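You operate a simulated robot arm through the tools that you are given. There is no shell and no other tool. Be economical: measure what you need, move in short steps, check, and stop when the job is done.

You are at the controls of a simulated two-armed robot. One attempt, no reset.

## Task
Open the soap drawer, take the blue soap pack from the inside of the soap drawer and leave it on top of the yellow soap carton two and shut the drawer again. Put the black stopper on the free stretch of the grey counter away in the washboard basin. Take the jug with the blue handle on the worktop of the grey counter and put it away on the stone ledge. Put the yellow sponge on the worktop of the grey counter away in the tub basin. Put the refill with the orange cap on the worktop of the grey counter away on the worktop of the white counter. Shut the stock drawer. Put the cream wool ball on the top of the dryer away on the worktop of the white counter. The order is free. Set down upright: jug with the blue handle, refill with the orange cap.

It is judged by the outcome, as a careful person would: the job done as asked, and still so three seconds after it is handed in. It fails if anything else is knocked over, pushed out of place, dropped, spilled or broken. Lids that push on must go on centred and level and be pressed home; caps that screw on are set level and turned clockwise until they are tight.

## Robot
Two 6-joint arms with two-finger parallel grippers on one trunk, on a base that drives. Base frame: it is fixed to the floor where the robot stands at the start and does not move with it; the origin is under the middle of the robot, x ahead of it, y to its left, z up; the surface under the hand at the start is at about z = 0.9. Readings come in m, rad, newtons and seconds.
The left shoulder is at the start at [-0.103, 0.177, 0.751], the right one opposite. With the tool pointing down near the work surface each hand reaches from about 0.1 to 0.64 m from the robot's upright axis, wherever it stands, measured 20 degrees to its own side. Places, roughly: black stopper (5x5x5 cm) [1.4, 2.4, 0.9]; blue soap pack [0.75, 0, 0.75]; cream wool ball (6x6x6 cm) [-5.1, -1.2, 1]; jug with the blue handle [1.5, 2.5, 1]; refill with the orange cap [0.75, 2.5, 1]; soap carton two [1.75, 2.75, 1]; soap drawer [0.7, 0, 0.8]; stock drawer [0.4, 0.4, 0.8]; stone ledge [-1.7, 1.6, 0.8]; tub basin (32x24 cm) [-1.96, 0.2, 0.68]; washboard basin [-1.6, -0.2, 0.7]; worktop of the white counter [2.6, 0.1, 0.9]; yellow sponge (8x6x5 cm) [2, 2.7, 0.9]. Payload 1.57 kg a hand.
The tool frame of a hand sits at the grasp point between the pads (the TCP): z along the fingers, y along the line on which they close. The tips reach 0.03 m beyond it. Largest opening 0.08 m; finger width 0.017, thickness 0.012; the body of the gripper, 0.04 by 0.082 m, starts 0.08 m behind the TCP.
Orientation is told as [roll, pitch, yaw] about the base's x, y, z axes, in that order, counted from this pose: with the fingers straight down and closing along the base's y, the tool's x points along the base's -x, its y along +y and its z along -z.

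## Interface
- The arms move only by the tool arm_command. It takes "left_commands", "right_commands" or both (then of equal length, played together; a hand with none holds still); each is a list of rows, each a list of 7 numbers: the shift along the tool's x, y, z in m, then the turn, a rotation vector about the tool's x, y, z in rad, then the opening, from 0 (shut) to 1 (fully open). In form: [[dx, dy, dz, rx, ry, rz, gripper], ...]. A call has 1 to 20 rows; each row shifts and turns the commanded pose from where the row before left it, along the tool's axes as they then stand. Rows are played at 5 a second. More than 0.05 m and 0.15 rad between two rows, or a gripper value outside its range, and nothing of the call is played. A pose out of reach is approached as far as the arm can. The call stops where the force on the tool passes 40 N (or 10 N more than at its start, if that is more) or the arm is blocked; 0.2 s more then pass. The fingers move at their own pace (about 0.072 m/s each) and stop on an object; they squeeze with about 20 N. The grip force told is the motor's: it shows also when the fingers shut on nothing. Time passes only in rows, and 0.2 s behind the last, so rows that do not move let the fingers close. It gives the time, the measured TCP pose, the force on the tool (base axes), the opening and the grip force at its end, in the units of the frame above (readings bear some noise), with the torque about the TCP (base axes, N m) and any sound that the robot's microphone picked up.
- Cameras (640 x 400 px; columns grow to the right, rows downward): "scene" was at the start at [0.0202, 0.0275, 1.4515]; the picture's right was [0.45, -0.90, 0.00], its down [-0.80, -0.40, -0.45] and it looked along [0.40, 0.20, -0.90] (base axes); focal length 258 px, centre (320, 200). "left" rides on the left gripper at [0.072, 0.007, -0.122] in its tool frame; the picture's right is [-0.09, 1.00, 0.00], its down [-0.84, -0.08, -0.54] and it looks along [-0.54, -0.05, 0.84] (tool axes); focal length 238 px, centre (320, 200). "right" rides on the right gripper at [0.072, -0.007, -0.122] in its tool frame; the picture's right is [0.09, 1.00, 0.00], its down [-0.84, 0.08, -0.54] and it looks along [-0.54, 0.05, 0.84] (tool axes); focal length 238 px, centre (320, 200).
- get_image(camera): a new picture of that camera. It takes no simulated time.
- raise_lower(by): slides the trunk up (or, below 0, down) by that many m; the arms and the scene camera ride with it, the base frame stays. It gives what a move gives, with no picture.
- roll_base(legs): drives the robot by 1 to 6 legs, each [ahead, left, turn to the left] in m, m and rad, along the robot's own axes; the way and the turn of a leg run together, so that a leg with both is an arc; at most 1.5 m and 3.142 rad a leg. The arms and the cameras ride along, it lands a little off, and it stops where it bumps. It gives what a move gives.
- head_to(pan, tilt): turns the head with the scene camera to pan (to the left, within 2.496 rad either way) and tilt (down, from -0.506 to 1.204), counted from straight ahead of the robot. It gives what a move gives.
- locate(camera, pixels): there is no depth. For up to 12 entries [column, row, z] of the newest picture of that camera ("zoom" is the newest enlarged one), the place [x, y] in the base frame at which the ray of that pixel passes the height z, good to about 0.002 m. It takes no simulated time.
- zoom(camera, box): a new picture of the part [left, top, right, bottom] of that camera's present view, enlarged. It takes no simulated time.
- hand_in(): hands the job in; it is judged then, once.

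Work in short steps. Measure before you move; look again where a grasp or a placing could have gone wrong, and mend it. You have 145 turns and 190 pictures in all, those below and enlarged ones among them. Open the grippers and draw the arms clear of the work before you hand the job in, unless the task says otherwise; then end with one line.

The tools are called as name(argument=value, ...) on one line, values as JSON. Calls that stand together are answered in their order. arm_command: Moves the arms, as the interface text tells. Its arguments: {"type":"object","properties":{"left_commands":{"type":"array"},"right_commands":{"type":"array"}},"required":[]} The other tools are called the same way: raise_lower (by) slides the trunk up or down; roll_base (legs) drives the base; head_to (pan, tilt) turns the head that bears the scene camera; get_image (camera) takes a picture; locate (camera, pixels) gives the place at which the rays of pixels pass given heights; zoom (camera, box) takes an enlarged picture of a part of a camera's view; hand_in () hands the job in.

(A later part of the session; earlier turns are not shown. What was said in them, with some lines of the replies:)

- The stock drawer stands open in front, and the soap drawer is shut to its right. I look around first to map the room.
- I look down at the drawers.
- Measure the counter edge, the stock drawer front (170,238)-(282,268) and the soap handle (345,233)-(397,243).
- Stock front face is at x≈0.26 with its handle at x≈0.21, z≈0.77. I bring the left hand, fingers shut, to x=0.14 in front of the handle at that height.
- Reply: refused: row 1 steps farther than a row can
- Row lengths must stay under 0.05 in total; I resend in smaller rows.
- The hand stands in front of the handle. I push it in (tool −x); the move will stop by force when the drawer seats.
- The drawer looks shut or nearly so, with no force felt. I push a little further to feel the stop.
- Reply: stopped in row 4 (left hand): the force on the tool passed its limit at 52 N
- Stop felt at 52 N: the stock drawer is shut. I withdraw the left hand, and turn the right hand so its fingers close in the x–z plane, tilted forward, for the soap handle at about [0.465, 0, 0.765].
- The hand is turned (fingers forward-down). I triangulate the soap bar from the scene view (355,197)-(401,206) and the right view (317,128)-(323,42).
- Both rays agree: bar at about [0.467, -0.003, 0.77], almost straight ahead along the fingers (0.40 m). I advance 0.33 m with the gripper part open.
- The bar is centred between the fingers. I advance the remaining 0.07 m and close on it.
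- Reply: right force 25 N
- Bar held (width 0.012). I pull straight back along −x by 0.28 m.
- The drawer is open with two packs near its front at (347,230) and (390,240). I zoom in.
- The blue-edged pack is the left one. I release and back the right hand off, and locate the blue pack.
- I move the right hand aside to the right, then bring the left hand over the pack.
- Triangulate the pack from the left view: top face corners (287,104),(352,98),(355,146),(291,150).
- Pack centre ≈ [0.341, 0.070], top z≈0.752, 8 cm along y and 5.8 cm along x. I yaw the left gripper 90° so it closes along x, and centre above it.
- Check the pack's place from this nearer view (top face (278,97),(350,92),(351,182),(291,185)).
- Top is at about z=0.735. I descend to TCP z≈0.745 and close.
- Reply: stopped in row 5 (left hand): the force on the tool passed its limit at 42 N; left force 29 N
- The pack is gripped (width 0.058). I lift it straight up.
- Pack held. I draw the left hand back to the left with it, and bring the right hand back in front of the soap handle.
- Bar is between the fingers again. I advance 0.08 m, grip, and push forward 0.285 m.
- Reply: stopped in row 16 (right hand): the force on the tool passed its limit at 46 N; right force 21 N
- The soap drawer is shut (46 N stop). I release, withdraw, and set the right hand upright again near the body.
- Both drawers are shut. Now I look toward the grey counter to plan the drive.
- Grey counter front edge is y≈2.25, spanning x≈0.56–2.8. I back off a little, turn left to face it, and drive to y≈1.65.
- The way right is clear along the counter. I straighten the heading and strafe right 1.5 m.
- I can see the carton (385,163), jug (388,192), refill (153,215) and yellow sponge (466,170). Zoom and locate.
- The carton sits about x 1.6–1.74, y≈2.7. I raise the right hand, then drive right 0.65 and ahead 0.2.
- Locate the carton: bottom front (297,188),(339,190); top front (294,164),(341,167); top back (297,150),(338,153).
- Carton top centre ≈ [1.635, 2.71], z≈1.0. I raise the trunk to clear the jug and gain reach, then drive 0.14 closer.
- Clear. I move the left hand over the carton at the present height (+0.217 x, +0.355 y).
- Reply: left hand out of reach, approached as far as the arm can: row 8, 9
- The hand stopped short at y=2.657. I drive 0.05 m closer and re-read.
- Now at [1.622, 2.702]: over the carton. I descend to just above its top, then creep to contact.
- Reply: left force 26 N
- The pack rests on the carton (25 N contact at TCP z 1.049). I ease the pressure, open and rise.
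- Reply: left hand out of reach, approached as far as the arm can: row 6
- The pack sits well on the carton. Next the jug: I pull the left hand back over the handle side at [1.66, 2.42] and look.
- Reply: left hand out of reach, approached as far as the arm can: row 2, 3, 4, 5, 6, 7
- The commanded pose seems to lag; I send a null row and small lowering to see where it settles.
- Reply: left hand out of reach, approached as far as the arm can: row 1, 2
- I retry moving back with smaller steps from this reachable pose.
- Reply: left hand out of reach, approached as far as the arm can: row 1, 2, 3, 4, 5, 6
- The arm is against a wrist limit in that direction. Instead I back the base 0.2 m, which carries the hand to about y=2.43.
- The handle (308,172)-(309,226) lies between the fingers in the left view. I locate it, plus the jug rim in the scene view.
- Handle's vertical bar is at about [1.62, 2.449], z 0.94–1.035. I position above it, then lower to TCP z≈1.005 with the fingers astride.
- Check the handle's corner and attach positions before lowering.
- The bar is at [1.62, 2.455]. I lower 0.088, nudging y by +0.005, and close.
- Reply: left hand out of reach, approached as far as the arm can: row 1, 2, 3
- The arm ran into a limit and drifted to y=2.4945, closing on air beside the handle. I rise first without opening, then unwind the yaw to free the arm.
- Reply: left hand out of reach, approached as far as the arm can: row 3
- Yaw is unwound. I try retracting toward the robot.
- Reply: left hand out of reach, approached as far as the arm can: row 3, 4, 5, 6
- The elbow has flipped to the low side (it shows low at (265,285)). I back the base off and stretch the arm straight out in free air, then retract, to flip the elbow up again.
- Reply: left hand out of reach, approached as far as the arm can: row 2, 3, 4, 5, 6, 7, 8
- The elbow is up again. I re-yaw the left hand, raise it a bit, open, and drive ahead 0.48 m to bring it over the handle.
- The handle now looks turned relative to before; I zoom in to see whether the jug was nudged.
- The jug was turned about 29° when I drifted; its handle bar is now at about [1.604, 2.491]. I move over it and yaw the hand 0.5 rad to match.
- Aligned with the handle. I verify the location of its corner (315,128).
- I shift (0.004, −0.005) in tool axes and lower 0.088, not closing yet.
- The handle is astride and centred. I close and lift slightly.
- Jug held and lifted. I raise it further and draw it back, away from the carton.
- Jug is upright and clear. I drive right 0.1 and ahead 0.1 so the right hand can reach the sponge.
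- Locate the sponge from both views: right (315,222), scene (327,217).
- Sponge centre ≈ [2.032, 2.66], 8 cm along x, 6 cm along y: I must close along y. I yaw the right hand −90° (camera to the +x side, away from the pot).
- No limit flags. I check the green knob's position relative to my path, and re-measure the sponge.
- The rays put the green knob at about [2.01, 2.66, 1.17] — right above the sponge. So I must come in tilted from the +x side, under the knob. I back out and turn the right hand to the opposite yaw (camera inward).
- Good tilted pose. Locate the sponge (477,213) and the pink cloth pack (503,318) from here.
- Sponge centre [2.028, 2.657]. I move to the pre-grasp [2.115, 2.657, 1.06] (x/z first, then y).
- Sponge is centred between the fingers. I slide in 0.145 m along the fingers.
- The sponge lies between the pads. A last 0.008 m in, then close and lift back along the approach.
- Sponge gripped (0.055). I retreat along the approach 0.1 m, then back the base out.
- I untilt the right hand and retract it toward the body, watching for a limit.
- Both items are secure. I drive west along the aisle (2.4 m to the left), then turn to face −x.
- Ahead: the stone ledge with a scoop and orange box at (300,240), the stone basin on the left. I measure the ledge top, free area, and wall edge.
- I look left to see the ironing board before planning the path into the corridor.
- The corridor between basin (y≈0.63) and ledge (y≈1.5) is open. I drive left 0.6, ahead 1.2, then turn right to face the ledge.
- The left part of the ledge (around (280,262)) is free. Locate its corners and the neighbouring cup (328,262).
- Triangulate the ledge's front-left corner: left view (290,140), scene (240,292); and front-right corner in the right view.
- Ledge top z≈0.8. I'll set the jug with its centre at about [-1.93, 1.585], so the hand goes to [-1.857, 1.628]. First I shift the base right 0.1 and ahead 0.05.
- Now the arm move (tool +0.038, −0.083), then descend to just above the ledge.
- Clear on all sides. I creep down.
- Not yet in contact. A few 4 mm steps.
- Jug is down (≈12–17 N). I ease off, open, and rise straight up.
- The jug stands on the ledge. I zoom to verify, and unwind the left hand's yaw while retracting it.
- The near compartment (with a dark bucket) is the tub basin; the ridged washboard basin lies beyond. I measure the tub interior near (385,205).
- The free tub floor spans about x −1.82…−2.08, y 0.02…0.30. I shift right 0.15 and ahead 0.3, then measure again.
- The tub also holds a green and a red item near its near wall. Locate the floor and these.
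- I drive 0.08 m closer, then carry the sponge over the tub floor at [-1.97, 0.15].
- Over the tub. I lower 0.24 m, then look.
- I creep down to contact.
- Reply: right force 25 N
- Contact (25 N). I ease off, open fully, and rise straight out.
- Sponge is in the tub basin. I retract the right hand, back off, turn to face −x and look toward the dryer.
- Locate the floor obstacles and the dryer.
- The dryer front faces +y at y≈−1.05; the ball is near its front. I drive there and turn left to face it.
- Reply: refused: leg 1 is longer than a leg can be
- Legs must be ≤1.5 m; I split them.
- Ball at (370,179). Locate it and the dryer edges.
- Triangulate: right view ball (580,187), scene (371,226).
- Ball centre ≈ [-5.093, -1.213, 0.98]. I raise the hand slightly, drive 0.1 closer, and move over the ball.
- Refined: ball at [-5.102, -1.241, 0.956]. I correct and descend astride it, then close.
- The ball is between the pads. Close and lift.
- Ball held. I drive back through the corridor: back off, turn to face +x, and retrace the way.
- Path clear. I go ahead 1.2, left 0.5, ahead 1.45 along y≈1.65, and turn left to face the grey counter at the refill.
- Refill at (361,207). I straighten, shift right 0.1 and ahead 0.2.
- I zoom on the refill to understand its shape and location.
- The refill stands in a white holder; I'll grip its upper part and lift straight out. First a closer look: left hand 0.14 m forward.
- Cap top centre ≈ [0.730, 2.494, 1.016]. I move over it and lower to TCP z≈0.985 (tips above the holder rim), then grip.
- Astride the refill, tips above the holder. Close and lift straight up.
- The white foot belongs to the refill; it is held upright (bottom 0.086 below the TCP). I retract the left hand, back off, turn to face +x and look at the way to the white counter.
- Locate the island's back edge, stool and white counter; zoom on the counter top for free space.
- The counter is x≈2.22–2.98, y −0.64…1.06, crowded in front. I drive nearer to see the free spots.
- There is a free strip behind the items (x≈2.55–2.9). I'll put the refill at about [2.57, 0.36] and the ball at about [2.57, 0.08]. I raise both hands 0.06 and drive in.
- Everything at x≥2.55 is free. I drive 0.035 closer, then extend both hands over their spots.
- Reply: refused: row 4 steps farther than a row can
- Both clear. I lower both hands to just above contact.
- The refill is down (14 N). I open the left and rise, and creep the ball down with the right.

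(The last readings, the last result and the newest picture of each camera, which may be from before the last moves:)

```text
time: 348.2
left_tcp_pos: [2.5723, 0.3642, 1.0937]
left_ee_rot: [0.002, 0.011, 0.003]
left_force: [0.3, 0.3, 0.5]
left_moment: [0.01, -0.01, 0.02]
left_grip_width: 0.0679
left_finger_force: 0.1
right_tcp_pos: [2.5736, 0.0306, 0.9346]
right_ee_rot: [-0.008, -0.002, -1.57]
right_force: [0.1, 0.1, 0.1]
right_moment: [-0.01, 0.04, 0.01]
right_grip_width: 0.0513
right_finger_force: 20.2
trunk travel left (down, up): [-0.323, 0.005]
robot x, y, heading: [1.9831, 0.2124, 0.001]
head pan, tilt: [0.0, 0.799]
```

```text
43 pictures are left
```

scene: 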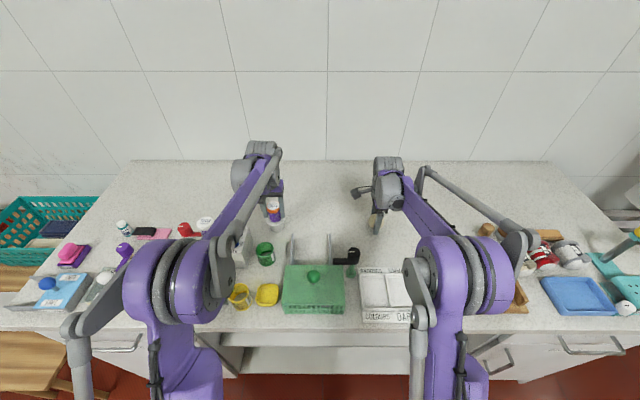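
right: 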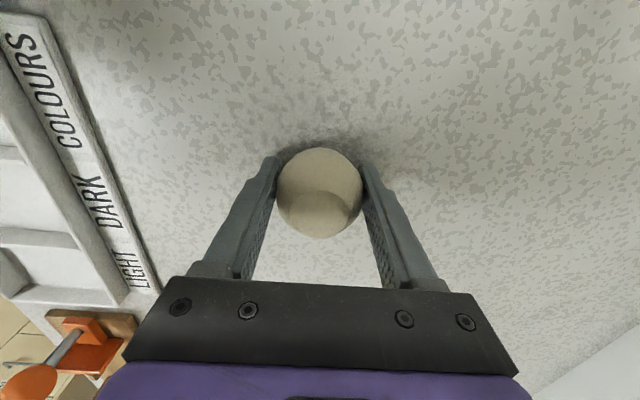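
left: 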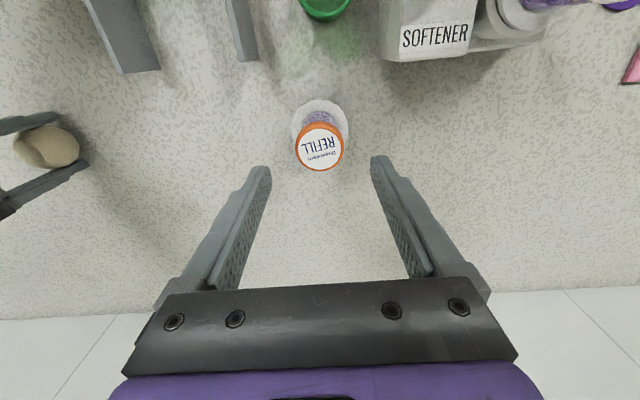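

Refill stands upright. The ball is still just above the surface; continue creeping.

arm_command(right_commands=[[0, 0, 0.003, 0, 0, 0, 0], [0, 0, 0.003, 0, 0, 0, 0]])

```text
time: 348.8
left_tcp_pos: [2.5734, 0.3657, 1.0939]
left_ee_rot: [0.002, 0.008, -0.001]
left_force: [0.4, -0.4, -0.1]
left_moment: [-0.02, 0.03, 0.0]
left_grip_width: 0.068
left_finger_force: 0.0
right_tcp_pos: [2.5752, 0.0312, 0.9303]
right_ee_rot: [-0.006, -0.002, -1.571]
right_force: [1.0, -1.6, 8.3]
right_moment: [-0.05, -0.22, -0.03]
right_grip_width: 0.0513
right_finger_force: 20.9
trunk travel left (down, up): [-0.323, 0.005]
robot x, y, heading: [1.9851, 0.2156, 0.003]
head pan, tilt: [0.0, 0.799]
```

Contact (8 N). I open gradually, wait, then rise.

arm_command(right_commands=[[0, 0, 0, 0, 0, 0, 0.68], [0, 0, 0, 0, 0, 0, 0.75], [0, 0, 0, 0, 0, 0, 0.9], [0, 0, 0, 0, 0, 0, 1], [0, 0, 0, 0, 0, 0, 1], [0, 0, -0.02, 0, 0, 0, 1], [0, 0, -0.035, 0, 0, 0, 1], [0, 0, -0.035, 0, 0, 0, 1], [0, 0, -0.03, 0, 0, 0, 1]])

get_image(camera="right")

```text
time: 350.8
left_tcp_pos: [2.5739, 0.3653, 1.0932]
left_ee_rot: [0.001, 0.01, 0.001]
left_force: [0.1, 0.1, -0.6]
left_moment: [0.01, 0.03, 0.0]
left_grip_width: 0.0679
left_finger_force: 0.0
right_tcp_pos: [2.5768, 0.0307, 1.049]
right_ee_rot: [-0.011, -0.002, -1.57]
right_force: [-0.2, -0.2, -0.2]
right_moment: [0.0, 0.03, 0.0]
right_grip_width: 0.08
right_finger_force: 0.0
trunk travel left (down, up): [-0.323, 0.005]
robot x, y, heading: [1.9836, 0.2122, 0.004]
head pan, tilt: [0.0, 0.799]
```

```text
42 pictures are left
```

right: 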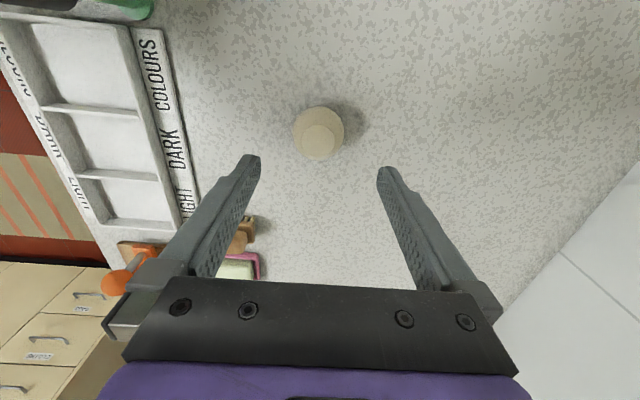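

Ball rests on the white counter. I retract both hands, and drive back toward the grey counter for the stopper.

arm_command(left_commands=[[0.02, 0, -0.03, 0, 0, 0, 1], [0.034, 0, -0.02, 0, 0, 0, 1], [0.034, 0, -0.02, 0, 0, 0, 1], [0.034, 0, 0, 0, 0, 0, 1], [0.034, 0, 0, 0, 0, 0, 1], [0.034, 0, 0, 0, 0, 0, 1]], right_commands=[[0, -0.02, -0.03, 0, 0, 0, 1], [0, -0.03, -0.02, 0, 0, 0, 1], [0, -0.03, -0.02, 0, 0, 0, 1], [0, -0.03, 0, 0, 0, 0, 1], [0, -0.03, 0, 0, 0, 0, 1], [0, -0.03, 0, 0, 0, 0, 1]])

get_image(camera="scene")

roll_base(legs=[[-0.3, 0, 0], [0, 1.45, 0], [0, 0, 1.571], [0, 0.1, 0]])

head_to(pan=0, tilt=0.7)

get_image(camera="scene")

```text
time: 352.2
left_tcp_pos: [2.379, 0.3628, 1.1667]
left_ee_rot: [0.001, 0.009, 0.0]
left_force: [0.4, 0.7, -0.8]
left_moment: [0.02, -0.06, 0.01]
left_grip_width: 0.0802
left_finger_force: 0.1
right_tcp_pos: [2.4062, 0.0339, 1.1228]
right_ee_rot: [-0.006, -0.002, -1.571]
right_force: [-1.3, -0.5, -0.2]
right_moment: [-0.02, -0.03, 0.01]
right_grip_width: 0.0801
right_finger_force: 0.1
trunk travel left (down, up): [-0.323, 0.005]
robot x, y, heading: [1.9857, 0.2135, 0.009]
head pan, tilt: [0.0, 0.799]
```

```text
41 pictures are left
```

scene: 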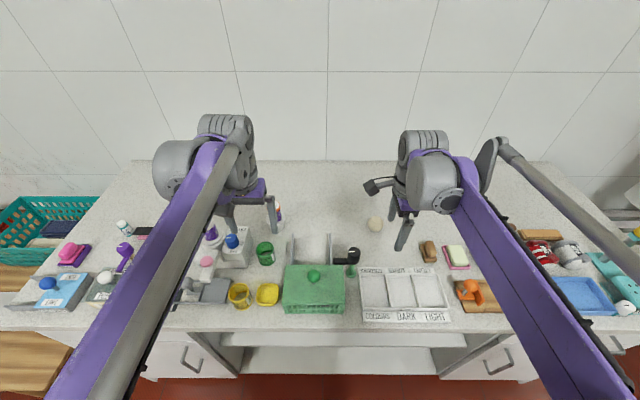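

```text
time: 372.0
left_tcp_pos: [1.4322, 2.1069, 1.1654]
left_ee_rot: [0.004, 0.011, 1.571]
left_force: [-0.8, 0.2, 0.6]
left_moment: [0.03, -0.04, 0.01]
left_grip_width: 0.0801
left_finger_force: 0.1
right_tcp_pos: [1.7614, 2.133, 1.1217]
right_ee_rot: [-0.008, -0.002, 0.001]
right_force: [-0.3, -0.2, -0.5]
right_moment: [0.01, 0.01, -0.02]
right_grip_width: 0.08
right_finger_force: 0.0
trunk travel left (down, up): [-0.323, 0.005]
robot x, y, heading: [1.5806, 1.7111, 1.572]
head pan, tilt: [0.0, 0.799]
```

```text
time: 372.7
left_tcp_pos: [1.4324, 2.1075, 1.1649]
left_ee_rot: [-0.001, 0.009, 1.571]
left_force: [-0.4, 0.8, -0.2]
left_moment: [0.0, -0.01, -0.01]
left_grip_width: 0.0802
left_finger_force: 0.1
right_tcp_pos: [1.7612, 2.1344, 1.1225]
right_ee_rot: [-0.01, -0.001, 0.0]
right_force: [0.3, -0.2, 0.8]
right_moment: [0.02, 0.02, -0.04]
right_grip_width: 0.08
right_finger_force: 0.1
trunk travel left (down, up): [-0.323, 0.005]
robot x, y, heading: [1.5798, 1.7088, 1.571]
head pan, tilt: [0.0, 0.7]
```

```text
40 pictures are left
```

scene: 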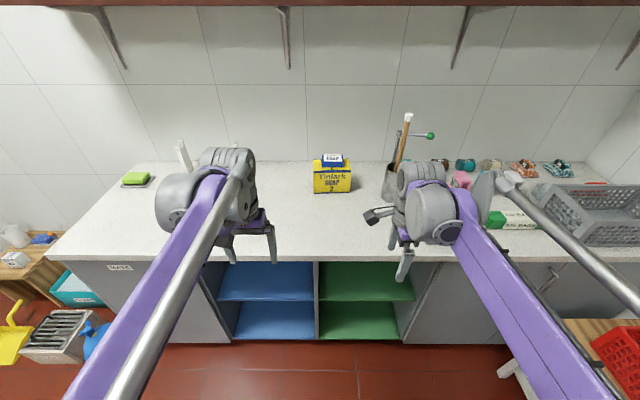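

I drive 0.15 m ahead and look for the stopper with the left camera.

roll_base(legs=[[0.15, 0.04, 0]])

get_image(camera="left")

```text
time: 374.1
left_tcp_pos: [1.3934, 2.2504, 1.1641]
left_ee_rot: [0.001, 0.01, 1.573]
left_force: [0.4, 0.1, 0.4]
left_moment: [-0.02, 0.01, 0.02]
left_grip_width: 0.0798
left_finger_force: 0.0
right_tcp_pos: [1.7229, 2.2784, 1.1219]
right_ee_rot: [-0.009, -0.001, 0.003]
right_force: [0.3, 0.7, 0.2]
right_moment: [0.03, -0.02, 0.0]
right_grip_width: 0.08
right_finger_force: 0.0
trunk travel left (down, up): [-0.323, 0.005]
robot x, y, heading: [1.5447, 1.854, 1.577]
head pan, tilt: [0.0, 0.7]
```

```text
39 pictures are left
```

left: 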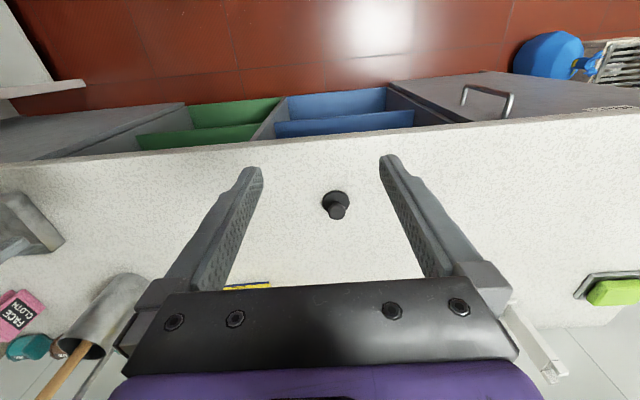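

locate(camera="left", pixels=[[335, 201, 0.905], [338, 212, 0.945], [338, 212, 0.93], [322, 200, 0.905], [350, 200, 0.905]])

zoom(camera="left", box=[296, 170, 376, 230])

```text
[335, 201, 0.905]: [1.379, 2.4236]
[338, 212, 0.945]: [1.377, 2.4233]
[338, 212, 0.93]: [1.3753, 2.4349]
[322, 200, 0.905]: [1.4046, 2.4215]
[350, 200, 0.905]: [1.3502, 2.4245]
```

```text
6.67 times, centred on (336, 200) of left
```

zoom: 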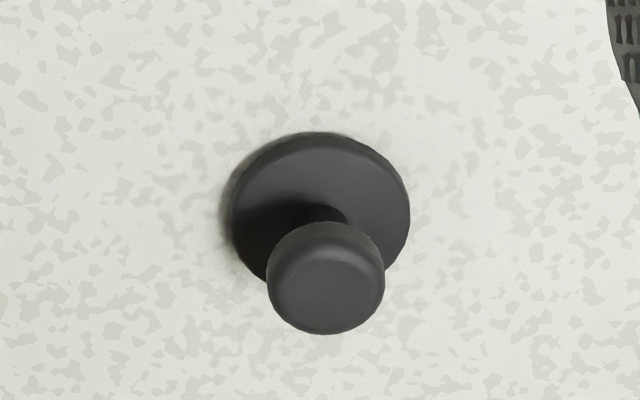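

Stopper at [1.378, 2.424]. I move over it and descend to z≈0.96, then check.

arm_command(left_commands=[[-0.044, 0.004, 0, 0, 0, 0, 1], [-0.044, 0.004, 0, 0, 0, 0, 1], [-0.044, 0.004, 0.01, 0, 0, 0, 1], [-0.042, 0.0035, 0.01, 0, 0, 0, 1], [0, 0, 0.045, 0, 0, 0, 1], [0, 0, 0.045, 0, 0, 0, 1], [0, 0, 0.045, 0, 0, 0, 0.8], [0, 0, 0.04, 0, 0, 0, 0.8]])

get_image(camera="left")

```text
time: 375.9
left_tcp_pos: [1.3786, 2.4248, 0.9697]
left_ee_rot: [-0.001, 0.011, 1.573]
left_force: [-0.2, -0.8, 0.0]
left_moment: [-0.01, -0.01, 0.0]
left_grip_width: 0.064
left_finger_force: 0.0
right_tcp_pos: [1.7223, 2.2785, 1.1217]
right_ee_rot: [-0.009, -0.002, 0.001]
right_force: [-0.2, -0.3, 0.1]
right_moment: [0.01, 0.03, -0.04]
right_grip_width: 0.08
right_finger_force: 0.1
trunk travel left (down, up): [-0.323, 0.005]
robot x, y, heading: [1.5435, 1.8587, 1.57]
head pan, tilt: [0.0, 0.7]
```

```text
37 pictures are left
```

left: 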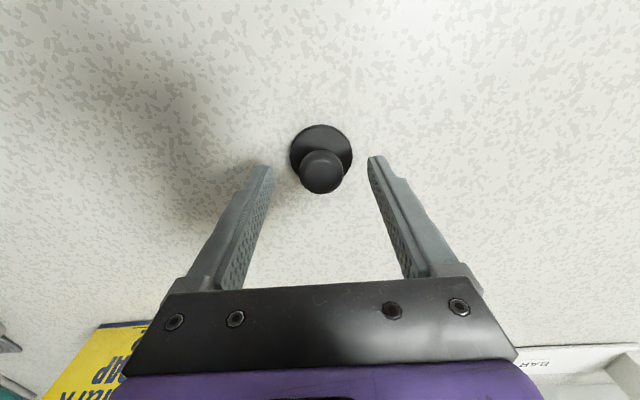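

locate(camera="left", pixels=[[321, 167, 0.95], [321, 167, 0.94], [321, 148, 0.908]])

arm_command(left_commands=[[0, 0, 0.024, 0, 0, 0, 0.8], [0, 0, 0, 0, 0, 0, 0], [0, 0, 0, 0, 0, 0, 0], [0, 0, 0, 0, 0, 0, 0]])

get_image(camera="left")

```text
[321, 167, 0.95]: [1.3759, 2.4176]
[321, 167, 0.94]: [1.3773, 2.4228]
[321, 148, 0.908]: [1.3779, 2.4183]
```

```text
time: 376.9
left_tcp_pos: [1.3775, 2.424, 0.9456]
left_ee_rot: [0.001, 0.011, 1.573]
left_force: [0.7, -0.3, 0.0]
left_moment: [0.0, -0.02, 0.01]
left_grip_width: 0.0303
left_finger_force: 19.6
right_tcp_pos: [1.7219, 2.2792, 1.1229]
right_ee_rot: [-0.007, 0.0, 0.002]
right_force: [0.3, 0.4, -0.3]
right_moment: [0.01, 0.0, 0.0]
right_grip_width: 0.0799
right_finger_force: 0.1
trunk travel left (down, up): [-0.323, 0.005]
robot x, y, heading: [1.5417, 1.8545, 1.58]
head pan, tilt: [0.0, 0.7]
```

```text
36 pictures are left
```

left: 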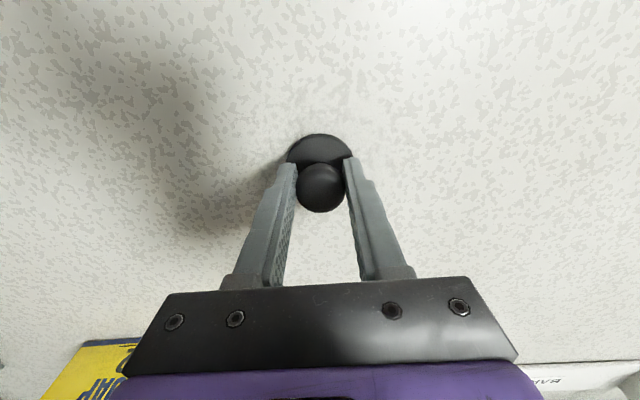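

Knob gripped. I lift, retract, and drive west (same aisle), turning to face −x.

arm_command(left_commands=[[0, 0, -0.03, 0, 0, 0, 0], [0, 0, -0.045, 0, 0, 0, 0], [0, 0, -0.045, 0, 0, 0, 0], [0, 0, -0.045, 0, 0, 0, 0], [0.04, 0, 0, 0, 0, 0, 0], [0.04, 0, 0, 0, 0, 0, 0], [0.04, 0, 0, 0, 0, 0, 0], [0.04, 0, 0, 0, 0, 0, 0]])

roll_base(legs=[[-0.2, 0, 0], [0, 1.05, 0], [0, 1.05, 0], [0, 0, 1.571], [0, 0.55, 0]])

head_to(pan=0.2, tilt=0.6)

get_image(camera="scene")

```text
time: 378.7
left_tcp_pos: [1.3791, 2.2639, 1.1058]
left_ee_rot: [0.001, 0.008, 1.572]
left_force: [0.2, 0.3, 0.1]
left_moment: [0.04, 0.03, 0.01]
left_grip_width: 0.0303
left_finger_force: 19.9
right_tcp_pos: [1.7226, 2.2784, 1.1217]
right_ee_rot: [-0.008, -0.002, 0.001]
right_force: [-0.4, 0.4, -0.7]
right_moment: [0.02, 0.01, 0.03]
right_grip_width: 0.0797
right_finger_force: 0.1
trunk travel left (down, up): [-0.323, 0.005]
robot x, y, heading: [1.5429, 1.8527, 1.573]
head pan, tilt: [0.0, 0.7]
```

```text
time: 407.3
left_tcp_pos: [-0.9866, 0.8852, 1.106]
left_ee_rot: [0.0, 0.011, 3.129]
left_force: [-0.1, 0.9, -0.4]
left_moment: [-0.02, -0.02, 0.01]
left_grip_width: 0.0298
left_finger_force: 19.9
right_tcp_pos: [-0.9959, 1.23, 1.1225]
right_ee_rot: [-0.01, -0.002, 1.557]
right_force: [0.2, -0.5, -0.8]
right_moment: [-0.01, 0.02, -0.03]
right_grip_width: 0.08
right_finger_force: 0.0
trunk travel left (down, up): [-0.323, 0.005]
robot x, y, heading: [-0.574, 1.0452, 3.134]
head pan, tilt: [0.0, 0.7]
```

```text
time: 408.1
left_tcp_pos: [-0.987, 0.8847, 1.1068]
left_ee_rot: [0.0, 0.01, 3.127]
left_force: [0.0, -0.3, -0.5]
left_moment: [-0.01, -0.01, 0.0]
left_grip_width: 0.0301
left_finger_force: 20.1
right_tcp_pos: [-0.9949, 1.2288, 1.1216]
right_ee_rot: [-0.009, -0.001, 1.557]
right_force: [-0.1, 0.0, 0.0]
right_moment: [-0.01, -0.01, 0.02]
right_grip_width: 0.0801
right_finger_force: 0.1
trunk travel left (down, up): [-0.323, 0.005]
robot x, y, heading: [-0.5721, 1.0401, 3.13]
head pan, tilt: [0.201, 0.6]
```

```text
35 pictures are left
```

scene: 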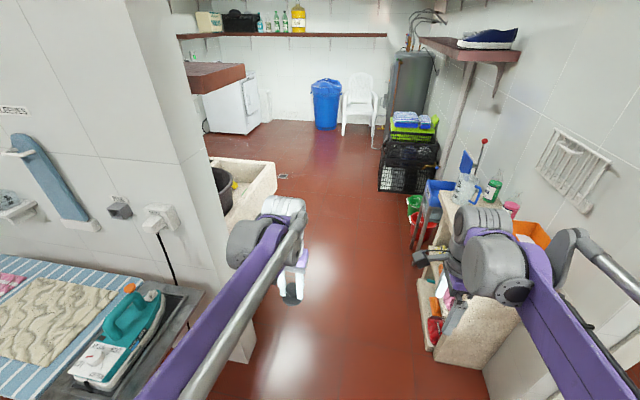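

Clear. I drive past the tub to its west side and look before turning.

roll_base(legs=[[1.3, 0, 0], [0.95, 0.3, 0], [0, 0.8, 0]])

head_to(pan=2.0, tilt=0.7)

get_image(camera="scene")

```text
time: 426.5
left_tcp_pos: [-3.3204, -0.1186, 1.1063]
left_ee_rot: [0.001, 0.01, 3.063]
left_force: [0.5, -0.2, 0.1]
left_moment: [0.02, -0.02, 0.02]
left_grip_width: 0.03
left_finger_force: 19.5
right_tcp_pos: [-3.3065, 0.2237, 1.1217]
right_ee_rot: [-0.009, -0.001, 1.493]
right_force: [-1.2, 0.9, 0.0]
right_moment: [-0.01, 0.0, 0.01]
right_grip_width: 0.08
right_finger_force: 0.0
trunk travel left (down, up): [-0.323, 0.005]
robot x, y, heading: [-2.8999, 0.014, 3.067]
head pan, tilt: [0.201, 0.6]
```

```text
time: 428.3
left_tcp_pos: [-3.3218, -0.1202, 1.1061]
left_ee_rot: [0.0, 0.01, 3.062]
left_force: [-0.5, 0.0, -0.9]
left_moment: [0.0, 0.01, -0.02]
left_grip_width: 0.0299
left_finger_force: 20.1
right_tcp_pos: [-3.3082, 0.2237, 1.1218]
right_ee_rot: [-0.009, -0.001, 1.493]
right_force: [-0.2, -0.3, -0.6]
right_moment: [-0.01, -0.03, -0.02]
right_grip_width: 0.0797
right_finger_force: 0.1
trunk travel left (down, up): [-0.323, 0.005]
robot x, y, heading: [-2.9002, 0.0087, 3.068]
head pan, tilt: [2.0, 0.7]
```

```text
34 pictures are left
```

scene: 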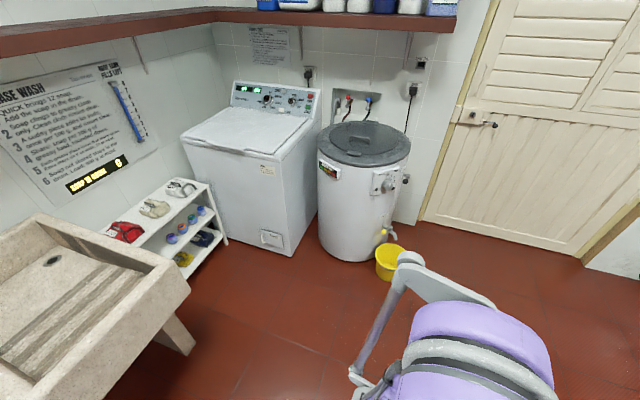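

Locate the boiler, bucket and basin edges from here.

locate(camera="scene", pixels=[[348, 258, 0], [390, 280, 0], [291, 253, 0], [189, 292, 0.8], [38, 215, 0.8], [150, 262, 0.8], [0, 370, 0.8], [52, 260, 0.65], [110, 290, 0.75], [193, 350, 0.0]])

zoom(camera="scene", box=[0, 190, 220, 400])

```text
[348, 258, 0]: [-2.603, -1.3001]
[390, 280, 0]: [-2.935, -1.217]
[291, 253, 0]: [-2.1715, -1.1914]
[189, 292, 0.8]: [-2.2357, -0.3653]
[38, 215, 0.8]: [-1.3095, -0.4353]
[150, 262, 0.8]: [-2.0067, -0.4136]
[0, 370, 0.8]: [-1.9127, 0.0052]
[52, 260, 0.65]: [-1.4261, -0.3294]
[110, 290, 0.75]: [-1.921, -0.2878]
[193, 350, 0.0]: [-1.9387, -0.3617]
```

```text
1.90 times, centred on (110, 295) of scene
```

zoom: 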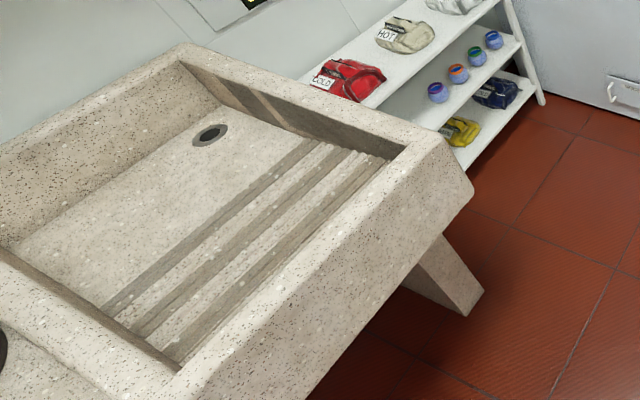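

West side is clear. I turn to face +x, shift to y≈−0.36 and approach the basin edge.

roll_base(legs=[[0, 0, -3.068], [0, -0.36, 0], [0.45, 0, 0]])

head_to(pan=0.1, tilt=0.9)

get_image(camera="scene")

get_image(camera="left")

```text
time: 441.5
left_tcp_pos: [-2.0246, -0.168, 1.1061]
left_ee_rot: [0.0, 0.011, 0.012]
left_force: [-0.6, -0.1, -0.4]
left_moment: [-0.03, 0.04, 0.0]
left_grip_width: 0.0298
left_finger_force: 19.5
right_tcp_pos: [-2.0074, -0.5112, 1.1216]
right_ee_rot: [-0.008, -0.001, -1.56]
right_force: [0.5, -0.2, -0.3]
right_moment: [0.01, 0.02, -0.01]
right_grip_width: 0.0798
right_finger_force: 0.0
trunk travel left (down, up): [-0.323, 0.005]
robot x, y, heading: [-2.4325, -0.3381, 0.013]
head pan, tilt: [2.0, 0.7]
```

```text
time: 443.4
left_tcp_pos: [-2.0239, -0.1688, 1.106]
left_ee_rot: [0.001, 0.009, 0.013]
left_force: [-0.4, -0.4, 0.2]
left_moment: [0.02, 0.01, 0.01]
left_grip_width: 0.0303
left_finger_force: 20.1
right_tcp_pos: [-2.0071, -0.5117, 1.1226]
right_ee_rot: [-0.009, -0.001, -1.558]
right_force: [-0.4, 0.4, 0.1]
right_moment: [0.03, 0.03, 0.0]
right_grip_width: 0.0799
right_finger_force: 0.1
trunk travel left (down, up): [-0.323, 0.005]
robot x, y, heading: [-2.4312, -0.335, 0.01]
head pan, tilt: [0.099, 0.901]
```

```text
32 pictures are left
```

scene: 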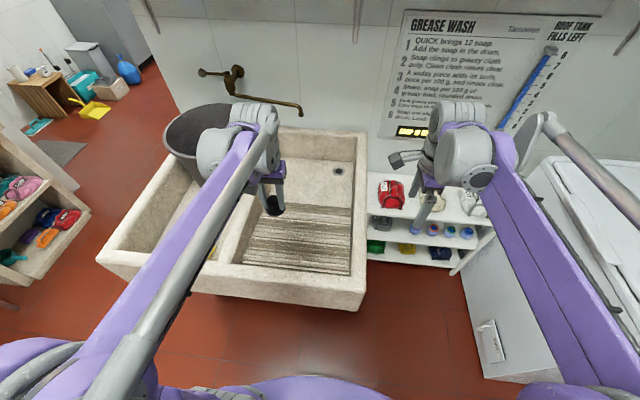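

```text
31 pictures are left
```

left: 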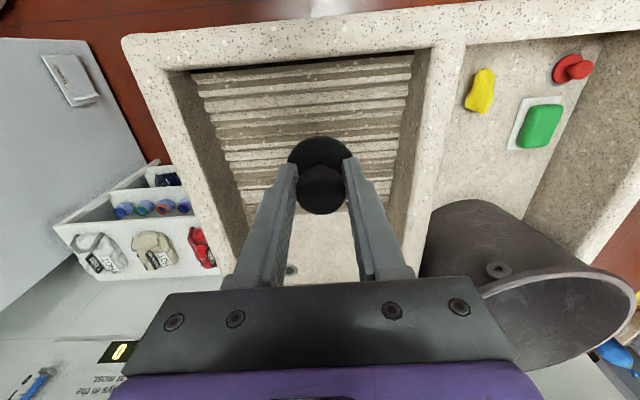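

Locate the ridges' end / flat floor and the faucet spout.

locate(camera="left", pixels=[[330, 215, 0.66], [320, 250, 0.66], [290, 268, 0.66], [215, 75, 0.8], [430, 60, 0.8], [400, 230, 0.8], [240, 230, 0.8]])

locate(camera="scene", pixels=[[300, 208, 0.66], [320, 190, 0.66], [338, 170, 0.66], [301, 112, 1.1], [301, 112, 1.0], [365, 290, 0.8], [240, 265, 0.8], [368, 150, 0.8]])

zoom(camera="scene", box=[190, 60, 410, 320])

```text
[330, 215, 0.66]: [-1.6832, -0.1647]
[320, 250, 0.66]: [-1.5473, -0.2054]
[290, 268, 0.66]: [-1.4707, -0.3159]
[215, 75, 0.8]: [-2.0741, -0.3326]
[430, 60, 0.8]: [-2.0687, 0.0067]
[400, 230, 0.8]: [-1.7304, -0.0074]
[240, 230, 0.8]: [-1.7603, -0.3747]
```

```text
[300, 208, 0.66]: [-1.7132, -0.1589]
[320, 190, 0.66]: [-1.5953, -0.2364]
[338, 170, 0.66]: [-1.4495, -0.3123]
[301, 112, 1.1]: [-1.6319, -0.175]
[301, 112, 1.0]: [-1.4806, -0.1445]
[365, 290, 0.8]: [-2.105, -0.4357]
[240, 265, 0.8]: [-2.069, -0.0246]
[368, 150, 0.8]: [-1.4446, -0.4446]
```

```text
1.54 times, centred on (300, 190) of scene
```

zoom: 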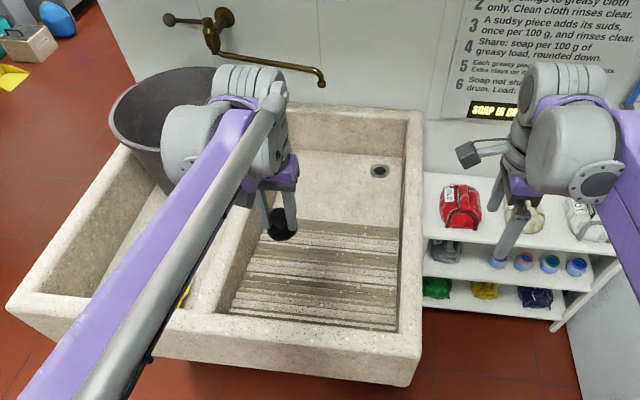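

The ridges end at x≈−1.70. I'll set the stopper at about [-1.76, -0.18], at the low end of the board. Drive 0.06 closer, lower to z≈0.97, then extend.

roll_base(legs=[[0.06, 0, -0.01]])

arm_command(left_commands=[[0, 0, 0.045, 0, 0, 0, 0], [0, 0, 0.045, 0, 0, 0, 0], [0, 0, 0.045, 0, 0, 0, 0], [-0.04, 0, 0, 0, 0, 0, 0], [-0.04, -0.005, 0, 0, 0, 0, 0], [-0.04, -0.005, 0, 0, 0, 0, 0], [-0.04, 0, 0, 0, 0, 0, 0], [-0.03, 0, 0.02, 0, 0, 0, 0]])

get_image(camera="left")

get_image(camera="scene")

```text
time: 444.3
left_tcp_pos: [-1.9668, -0.1712, 1.1045]
left_ee_rot: [0.0, 0.011, 0.003]
left_force: [0.5, 0.2, 0.3]
left_moment: [-0.05, -0.01, 0.02]
left_grip_width: 0.0299
left_finger_force: 19.9
right_tcp_pos: [-1.9521, -0.5153, 1.122]
right_ee_rot: [-0.009, -0.002, -1.567]
right_force: [0.5, -0.1, -0.2]
right_moment: [0.02, 0.0, 0.01]
right_grip_width: 0.08
right_finger_force: 0.0
trunk travel left (down, up): [-0.323, 0.005]
robot x, y, heading: [-2.3774, -0.3381, 0.008]
head pan, tilt: [0.099, 0.901]
```

```text
time: 446.1
left_tcp_pos: [-1.7735, -0.1792, 0.946]
left_ee_rot: [-0.001, 0.01, 0.005]
left_force: [0.1, 0.3, -0.3]
left_moment: [0.0, 0.05, 0.0]
left_grip_width: 0.03
left_finger_force: 19.6
right_tcp_pos: [-1.9495, -0.5156, 1.1218]
right_ee_rot: [-0.009, -0.003, -1.568]
right_force: [2.0, 0.3, -0.2]
right_moment: [-0.01, 0.0, 0.0]
right_grip_width: 0.0801
right_finger_force: 0.0
trunk travel left (down, up): [-0.323, 0.005]
robot x, y, heading: [-2.3732, -0.3375, 0.006]
head pan, tilt: [0.099, 0.901]
```

```text
29 pictures are left
```

left: 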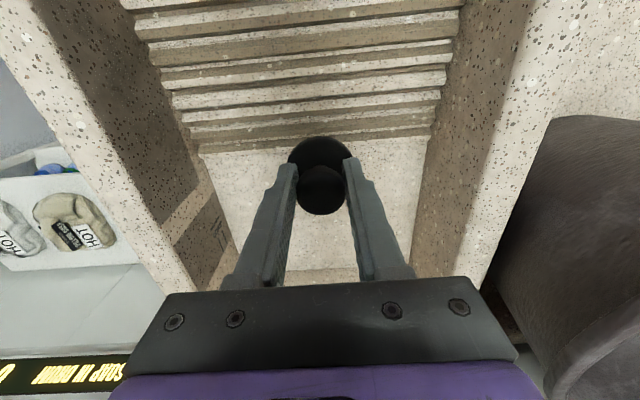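

```text
28 pictures are left
```

scene: 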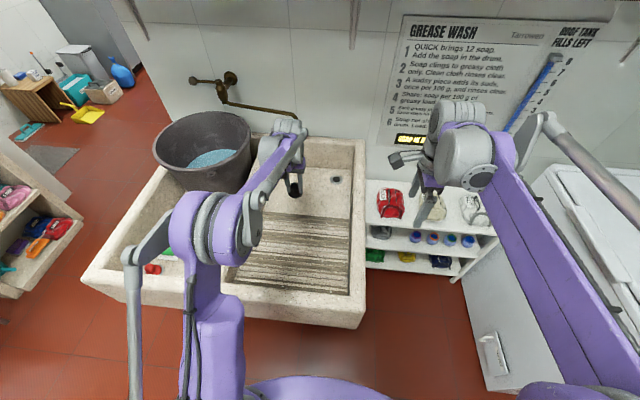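

locate(camera="left", pixels=[[220, 152, 0.66], [420, 135, 0.66], [220, 152, 0.7]])

arm_command(left_commands=[[-0.02, 0, 0.035, 0, 0, 0, 0], [-0.02, 0, 0.035, 0, 0, 0, 0], [-0.01, 0, 0.035, 0, 0, 0, 0], [0, 0, 0.03, 0, 0, 0, 0]])

get_image(camera="left")

get_image(camera="scene")

```text
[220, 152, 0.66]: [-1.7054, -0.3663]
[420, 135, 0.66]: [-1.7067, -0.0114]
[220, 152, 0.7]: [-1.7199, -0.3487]
```

```text
time: 447.1
left_tcp_pos: [-1.7262, -0.1786, 0.8136]
left_ee_rot: [-0.001, 0.011, 0.002]
left_force: [-0.4, 0.2, -1.4]
left_moment: [0.01, 0.01, -0.02]
left_grip_width: 0.0301
left_finger_force: 20.1
right_tcp_pos: [-1.95, -0.515, 1.1219]
right_ee_rot: [-0.008, -0.001, -1.567]
right_force: [0.0, 0.1, 0.7]
right_moment: [0.03, -0.01, 0.01]
right_grip_width: 0.08
right_finger_force: 0.1
trunk travel left (down, up): [-0.323, 0.005]
robot x, y, heading: [-2.3713, -0.34, 0.004]
head pan, tilt: [0.099, 0.901]
```

```text
27 pictures are left
```

left: 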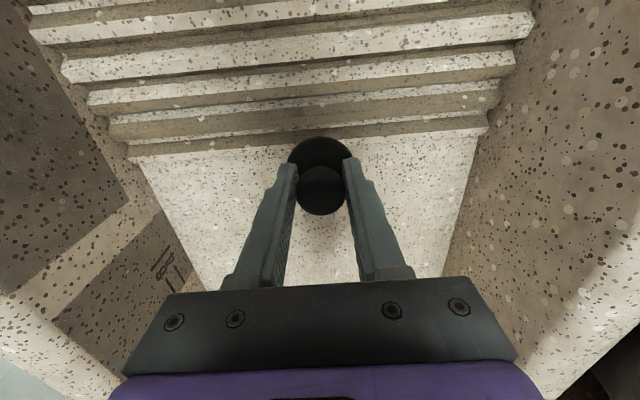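

```text
26 pictures are left
```

scene: 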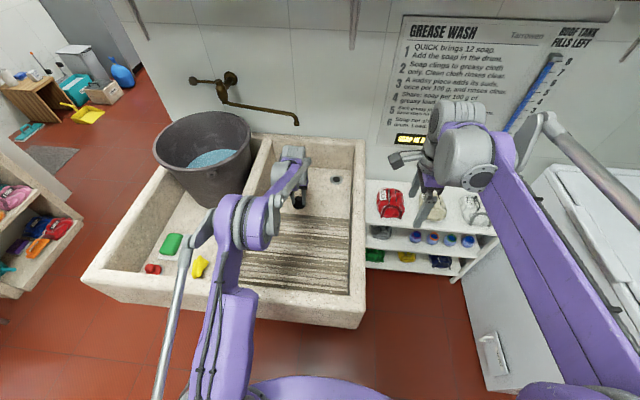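

Nearly over the flat floor. I descend 0.08 with a further 0.02 forward, then creep.

arm_command(left_commands=[[-0.01, 0, 0.03, 0, 0, 0, 0], [-0.01, 0, 0.03, 0, 0, 0, 0], [0, 0, 0.02, 0, 0, 0, 0]])

arm_command(left_commands=[[0, 0, 0.006, 0, 0, 0, 0], [0, 0, 0.006, 0, 0, 0, 0], [0, 0, 0.006, 0, 0, 0, 0]])

get_image(camera="left")

```text
time: 447.9
left_tcp_pos: [-1.7091, -0.1796, 0.7388]
left_ee_rot: [0.001, 0.005, 0.003]
left_force: [8.5, 0.1, 25.4]
left_moment: [0.02, 0.12, 0.0]
left_grip_width: 0.0303
left_finger_force: 20.1
right_tcp_pos: [-1.9495, -0.5151, 1.1245]
right_ee_rot: [-0.005, -0.003, -1.566]
right_force: [0.7, -0.3, 0.2]
right_moment: [-0.01, 0.01, 0.01]
right_grip_width: 0.08
right_finger_force: 0.0
trunk travel left (down, up): [-0.323, 0.005]
robot x, y, heading: [-2.3723, -0.3339, 0.005]
head pan, tilt: [0.099, 0.901]
```

```text
time: 448.4
left_tcp_pos: [-1.7087, -0.1794, 0.7345]
left_ee_rot: [0.002, 0.006, 0.003]
left_force: [6.6, 0.9, 25.6]
left_moment: [0.03, 0.21, -0.01]
left_grip_width: 0.0301
left_finger_force: 20.3
right_tcp_pos: [-1.9517, -0.5165, 1.1223]
right_ee_rot: [-0.007, -0.002, -1.567]
right_force: [-1.0, 0.4, -0.1]
right_moment: [0.04, 0.02, 0.03]
right_grip_width: 0.0799
right_finger_force: 0.0
trunk travel left (down, up): [-0.323, 0.005]
robot x, y, heading: [-2.3696, -0.3336, 0.002]
head pan, tilt: [0.099, 0.901]
stopped in row 2 (left hand): the force on the tool passed its limit at 45 N (the readings are from after the stop); the commanded pose is now the measured one
```

```text
25 pictures are left
```

left: 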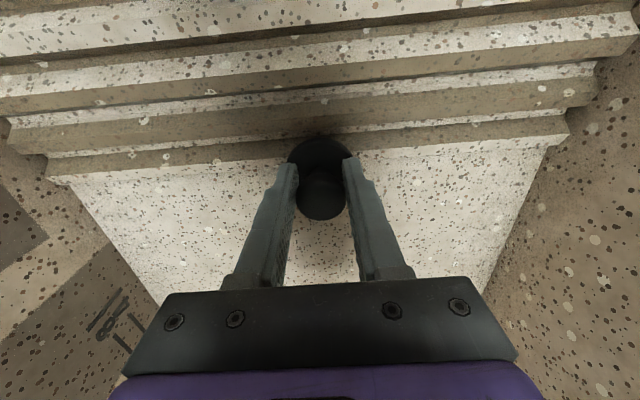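

Contact at the floor by the last ridge. I ease off, open, and rise.

arm_command(left_commands=[[0, 0, -0.004, 0, 0, 0, 0], [0, 0, 0, 0, 0, 0, 0.6], [0, 0, 0, 0, 0, 0, 0.9], [0, 0, 0, 0, 0, 0, 0.9], [0, 0, -0.03, 0, 0, 0, 0.9], [0.01, 0, -0.04, 0, 0, 0, 0.9], [0.01, 0, -0.04, 0, 0, 0, 0.9], [0.01, 0, -0.04, 0, 0, 0, 0.9]])

get_image(camera="left")

```text
time: 450.1
left_tcp_pos: [-1.7412, -0.1794, 0.8882]
left_ee_rot: [0.002, 0.009, 0.005]
left_force: [0.0, 0.7, -0.7]
left_moment: [-0.03, -0.02, -0.02]
left_grip_width: 0.072
left_finger_force: 0.1
right_tcp_pos: [-1.9498, -0.5145, 1.122]
right_ee_rot: [-0.007, -0.003, -1.568]
right_force: [-1.4, 0.6, 0.2]
right_moment: [0.01, 0.03, 0.01]
right_grip_width: 0.0798
right_finger_force: 0.1
trunk travel left (down, up): [-0.323, 0.005]
robot x, y, heading: [-2.3733, -0.3366, 0.003]
head pan, tilt: [0.099, 0.901]
```

```text
24 pictures are left
```

left: 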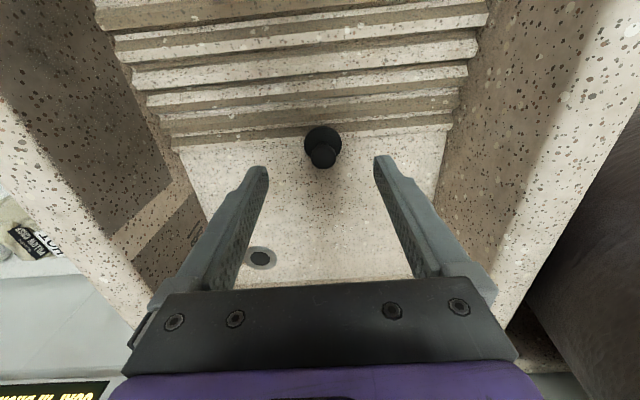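

The stopper sits in the washboard basin. I raise and retract the arm, back the base off, and take a last look at basin and ledge.

arm_command(left_commands=[[0.015, 0, -0.04, 0, 0, 0, 1], [0.015, 0, -0.04, 0, 0, 0, 1], [0.02, 0, -0.04, 0, 0, 0, 1], [0.03, 0, -0.03, 0, 0, 0, 1], [0.04, 0, -0.02, 0, 0, 0, 1], [0.04, 0, -0.01, 0, 0, 0, 1], [0.04, 0, 0, 0, 0, 0, 1]])

roll_base(legs=[[-0.4, 0, 0]])

head_to(pan=0.5, tilt=0.6)

get_image(camera="scene")

head_to(pan=1.1, tilt=0.4)

get_image(camera="scene")

```text
time: 451.8
left_tcp_pos: [-1.9356, -0.1845, 1.0695]
left_ee_rot: [0.002, 0.009, 0.003]
left_force: [-0.6, 0.3, -0.2]
left_moment: [0.01, -0.04, 0.0]
left_grip_width: 0.0797
left_finger_force: 0.0
right_tcp_pos: [-1.951, -0.5139, 1.1237]
right_ee_rot: [-0.007, -0.001, -1.569]
right_force: [0.2, 0.8, -0.5]
right_moment: [-0.02, -0.01, -0.02]
right_grip_width: 0.0804
right_finger_force: 0.2
trunk travel left (down, up): [-0.323, 0.005]
robot x, y, heading: [-2.3716, -0.3388, 0.003]
head pan, tilt: [0.099, 0.901]
```

```text
time: 454.2
left_tcp_pos: [-2.3332, -0.1846, 1.0692]
left_ee_rot: [0.001, 0.01, 0.013]
left_force: [0.9, -0.5, -0.4]
left_moment: [0.02, 0.05, -0.04]
left_grip_width: 0.0798
left_finger_force: 0.0
right_tcp_pos: [-2.3459, -0.5158, 1.1219]
right_ee_rot: [-0.009, -0.002, -1.559]
right_force: [-0.2, -0.4, -0.5]
right_moment: [0.0, -0.02, -0.01]
right_grip_width: 0.0797
right_finger_force: 0.1
trunk travel left (down, up): [-0.323, 0.005]
robot x, y, heading: [-2.7745, -0.3401, 0.022]
head pan, tilt: [0.099, 0.901]
```

```text
time: 455.1
left_tcp_pos: [-2.3326, -0.1849, 1.0681]
left_ee_rot: [0.0, 0.01, 0.013]
left_force: [0.0, -0.3, -0.2]
left_moment: [0.01, -0.01, 0.03]
left_grip_width: 0.0799
left_finger_force: 0.0
right_tcp_pos: [-2.3455, -0.515, 1.1221]
right_ee_rot: [-0.008, -0.001, -1.557]
right_force: [0.1, 0.3, 0.1]
right_moment: [0.03, -0.01, 0.02]
right_grip_width: 0.0801
right_finger_force: 0.0
trunk travel left (down, up): [-0.323, 0.005]
robot x, y, heading: [-2.771, -0.3419, 0.01]
head pan, tilt: [0.499, 0.6]
```

```text
23 pictures are left
```

scene: 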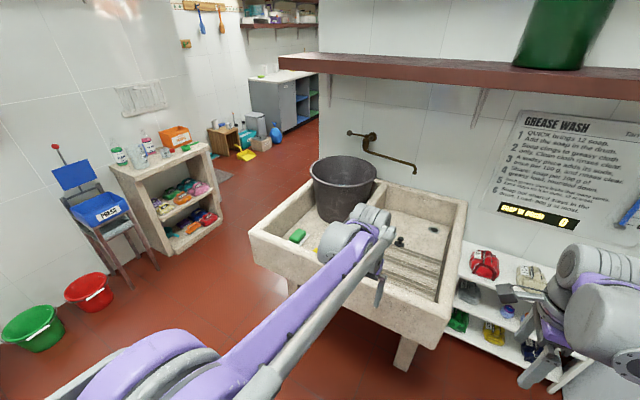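

```text
time: 456.1
left_tcp_pos: [-2.3321, -0.1857, 1.0696]
left_ee_rot: [0.002, 0.011, 0.012]
left_force: [0.5, -1.4, -0.2]
left_moment: [0.01, 0.0, -0.01]
left_grip_width: 0.0798
left_finger_force: 0.1
right_tcp_pos: [-2.3465, -0.5161, 1.122]
right_ee_rot: [-0.006, -0.001, -1.559]
right_force: [-0.4, 0.4, 0.5]
right_moment: [0.04, -0.03, 0.04]
right_grip_width: 0.08
right_finger_force: 0.0
trunk travel left (down, up): [-0.323, 0.005]
robot x, y, heading: [-2.7738, -0.3392, 0.013]
head pan, tilt: [1.1, 0.4]
```

```text
22 pictures are left
```

scene: 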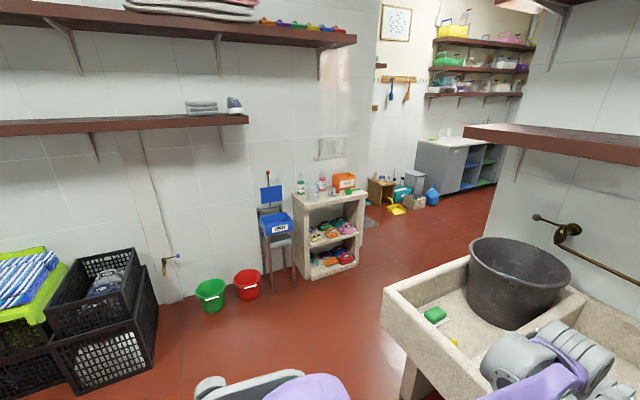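

The stopper is in the washboard basin, the sponge is in the tub, the jug stands on the ledge, and both arms are clear with open grippers. I hand in.

hand_in()

```text
The job is handed in.
```

All seven tasks are done and the job is handed in: both drawers are shut, the soap pack is on carton two, and the other items are in their places. Two things did not go cleanly: the jug was turned about 29° on the counter before I gripped it, and the stopper rests against the washboard's lowest ridge rather than flat in the middle of the basin.
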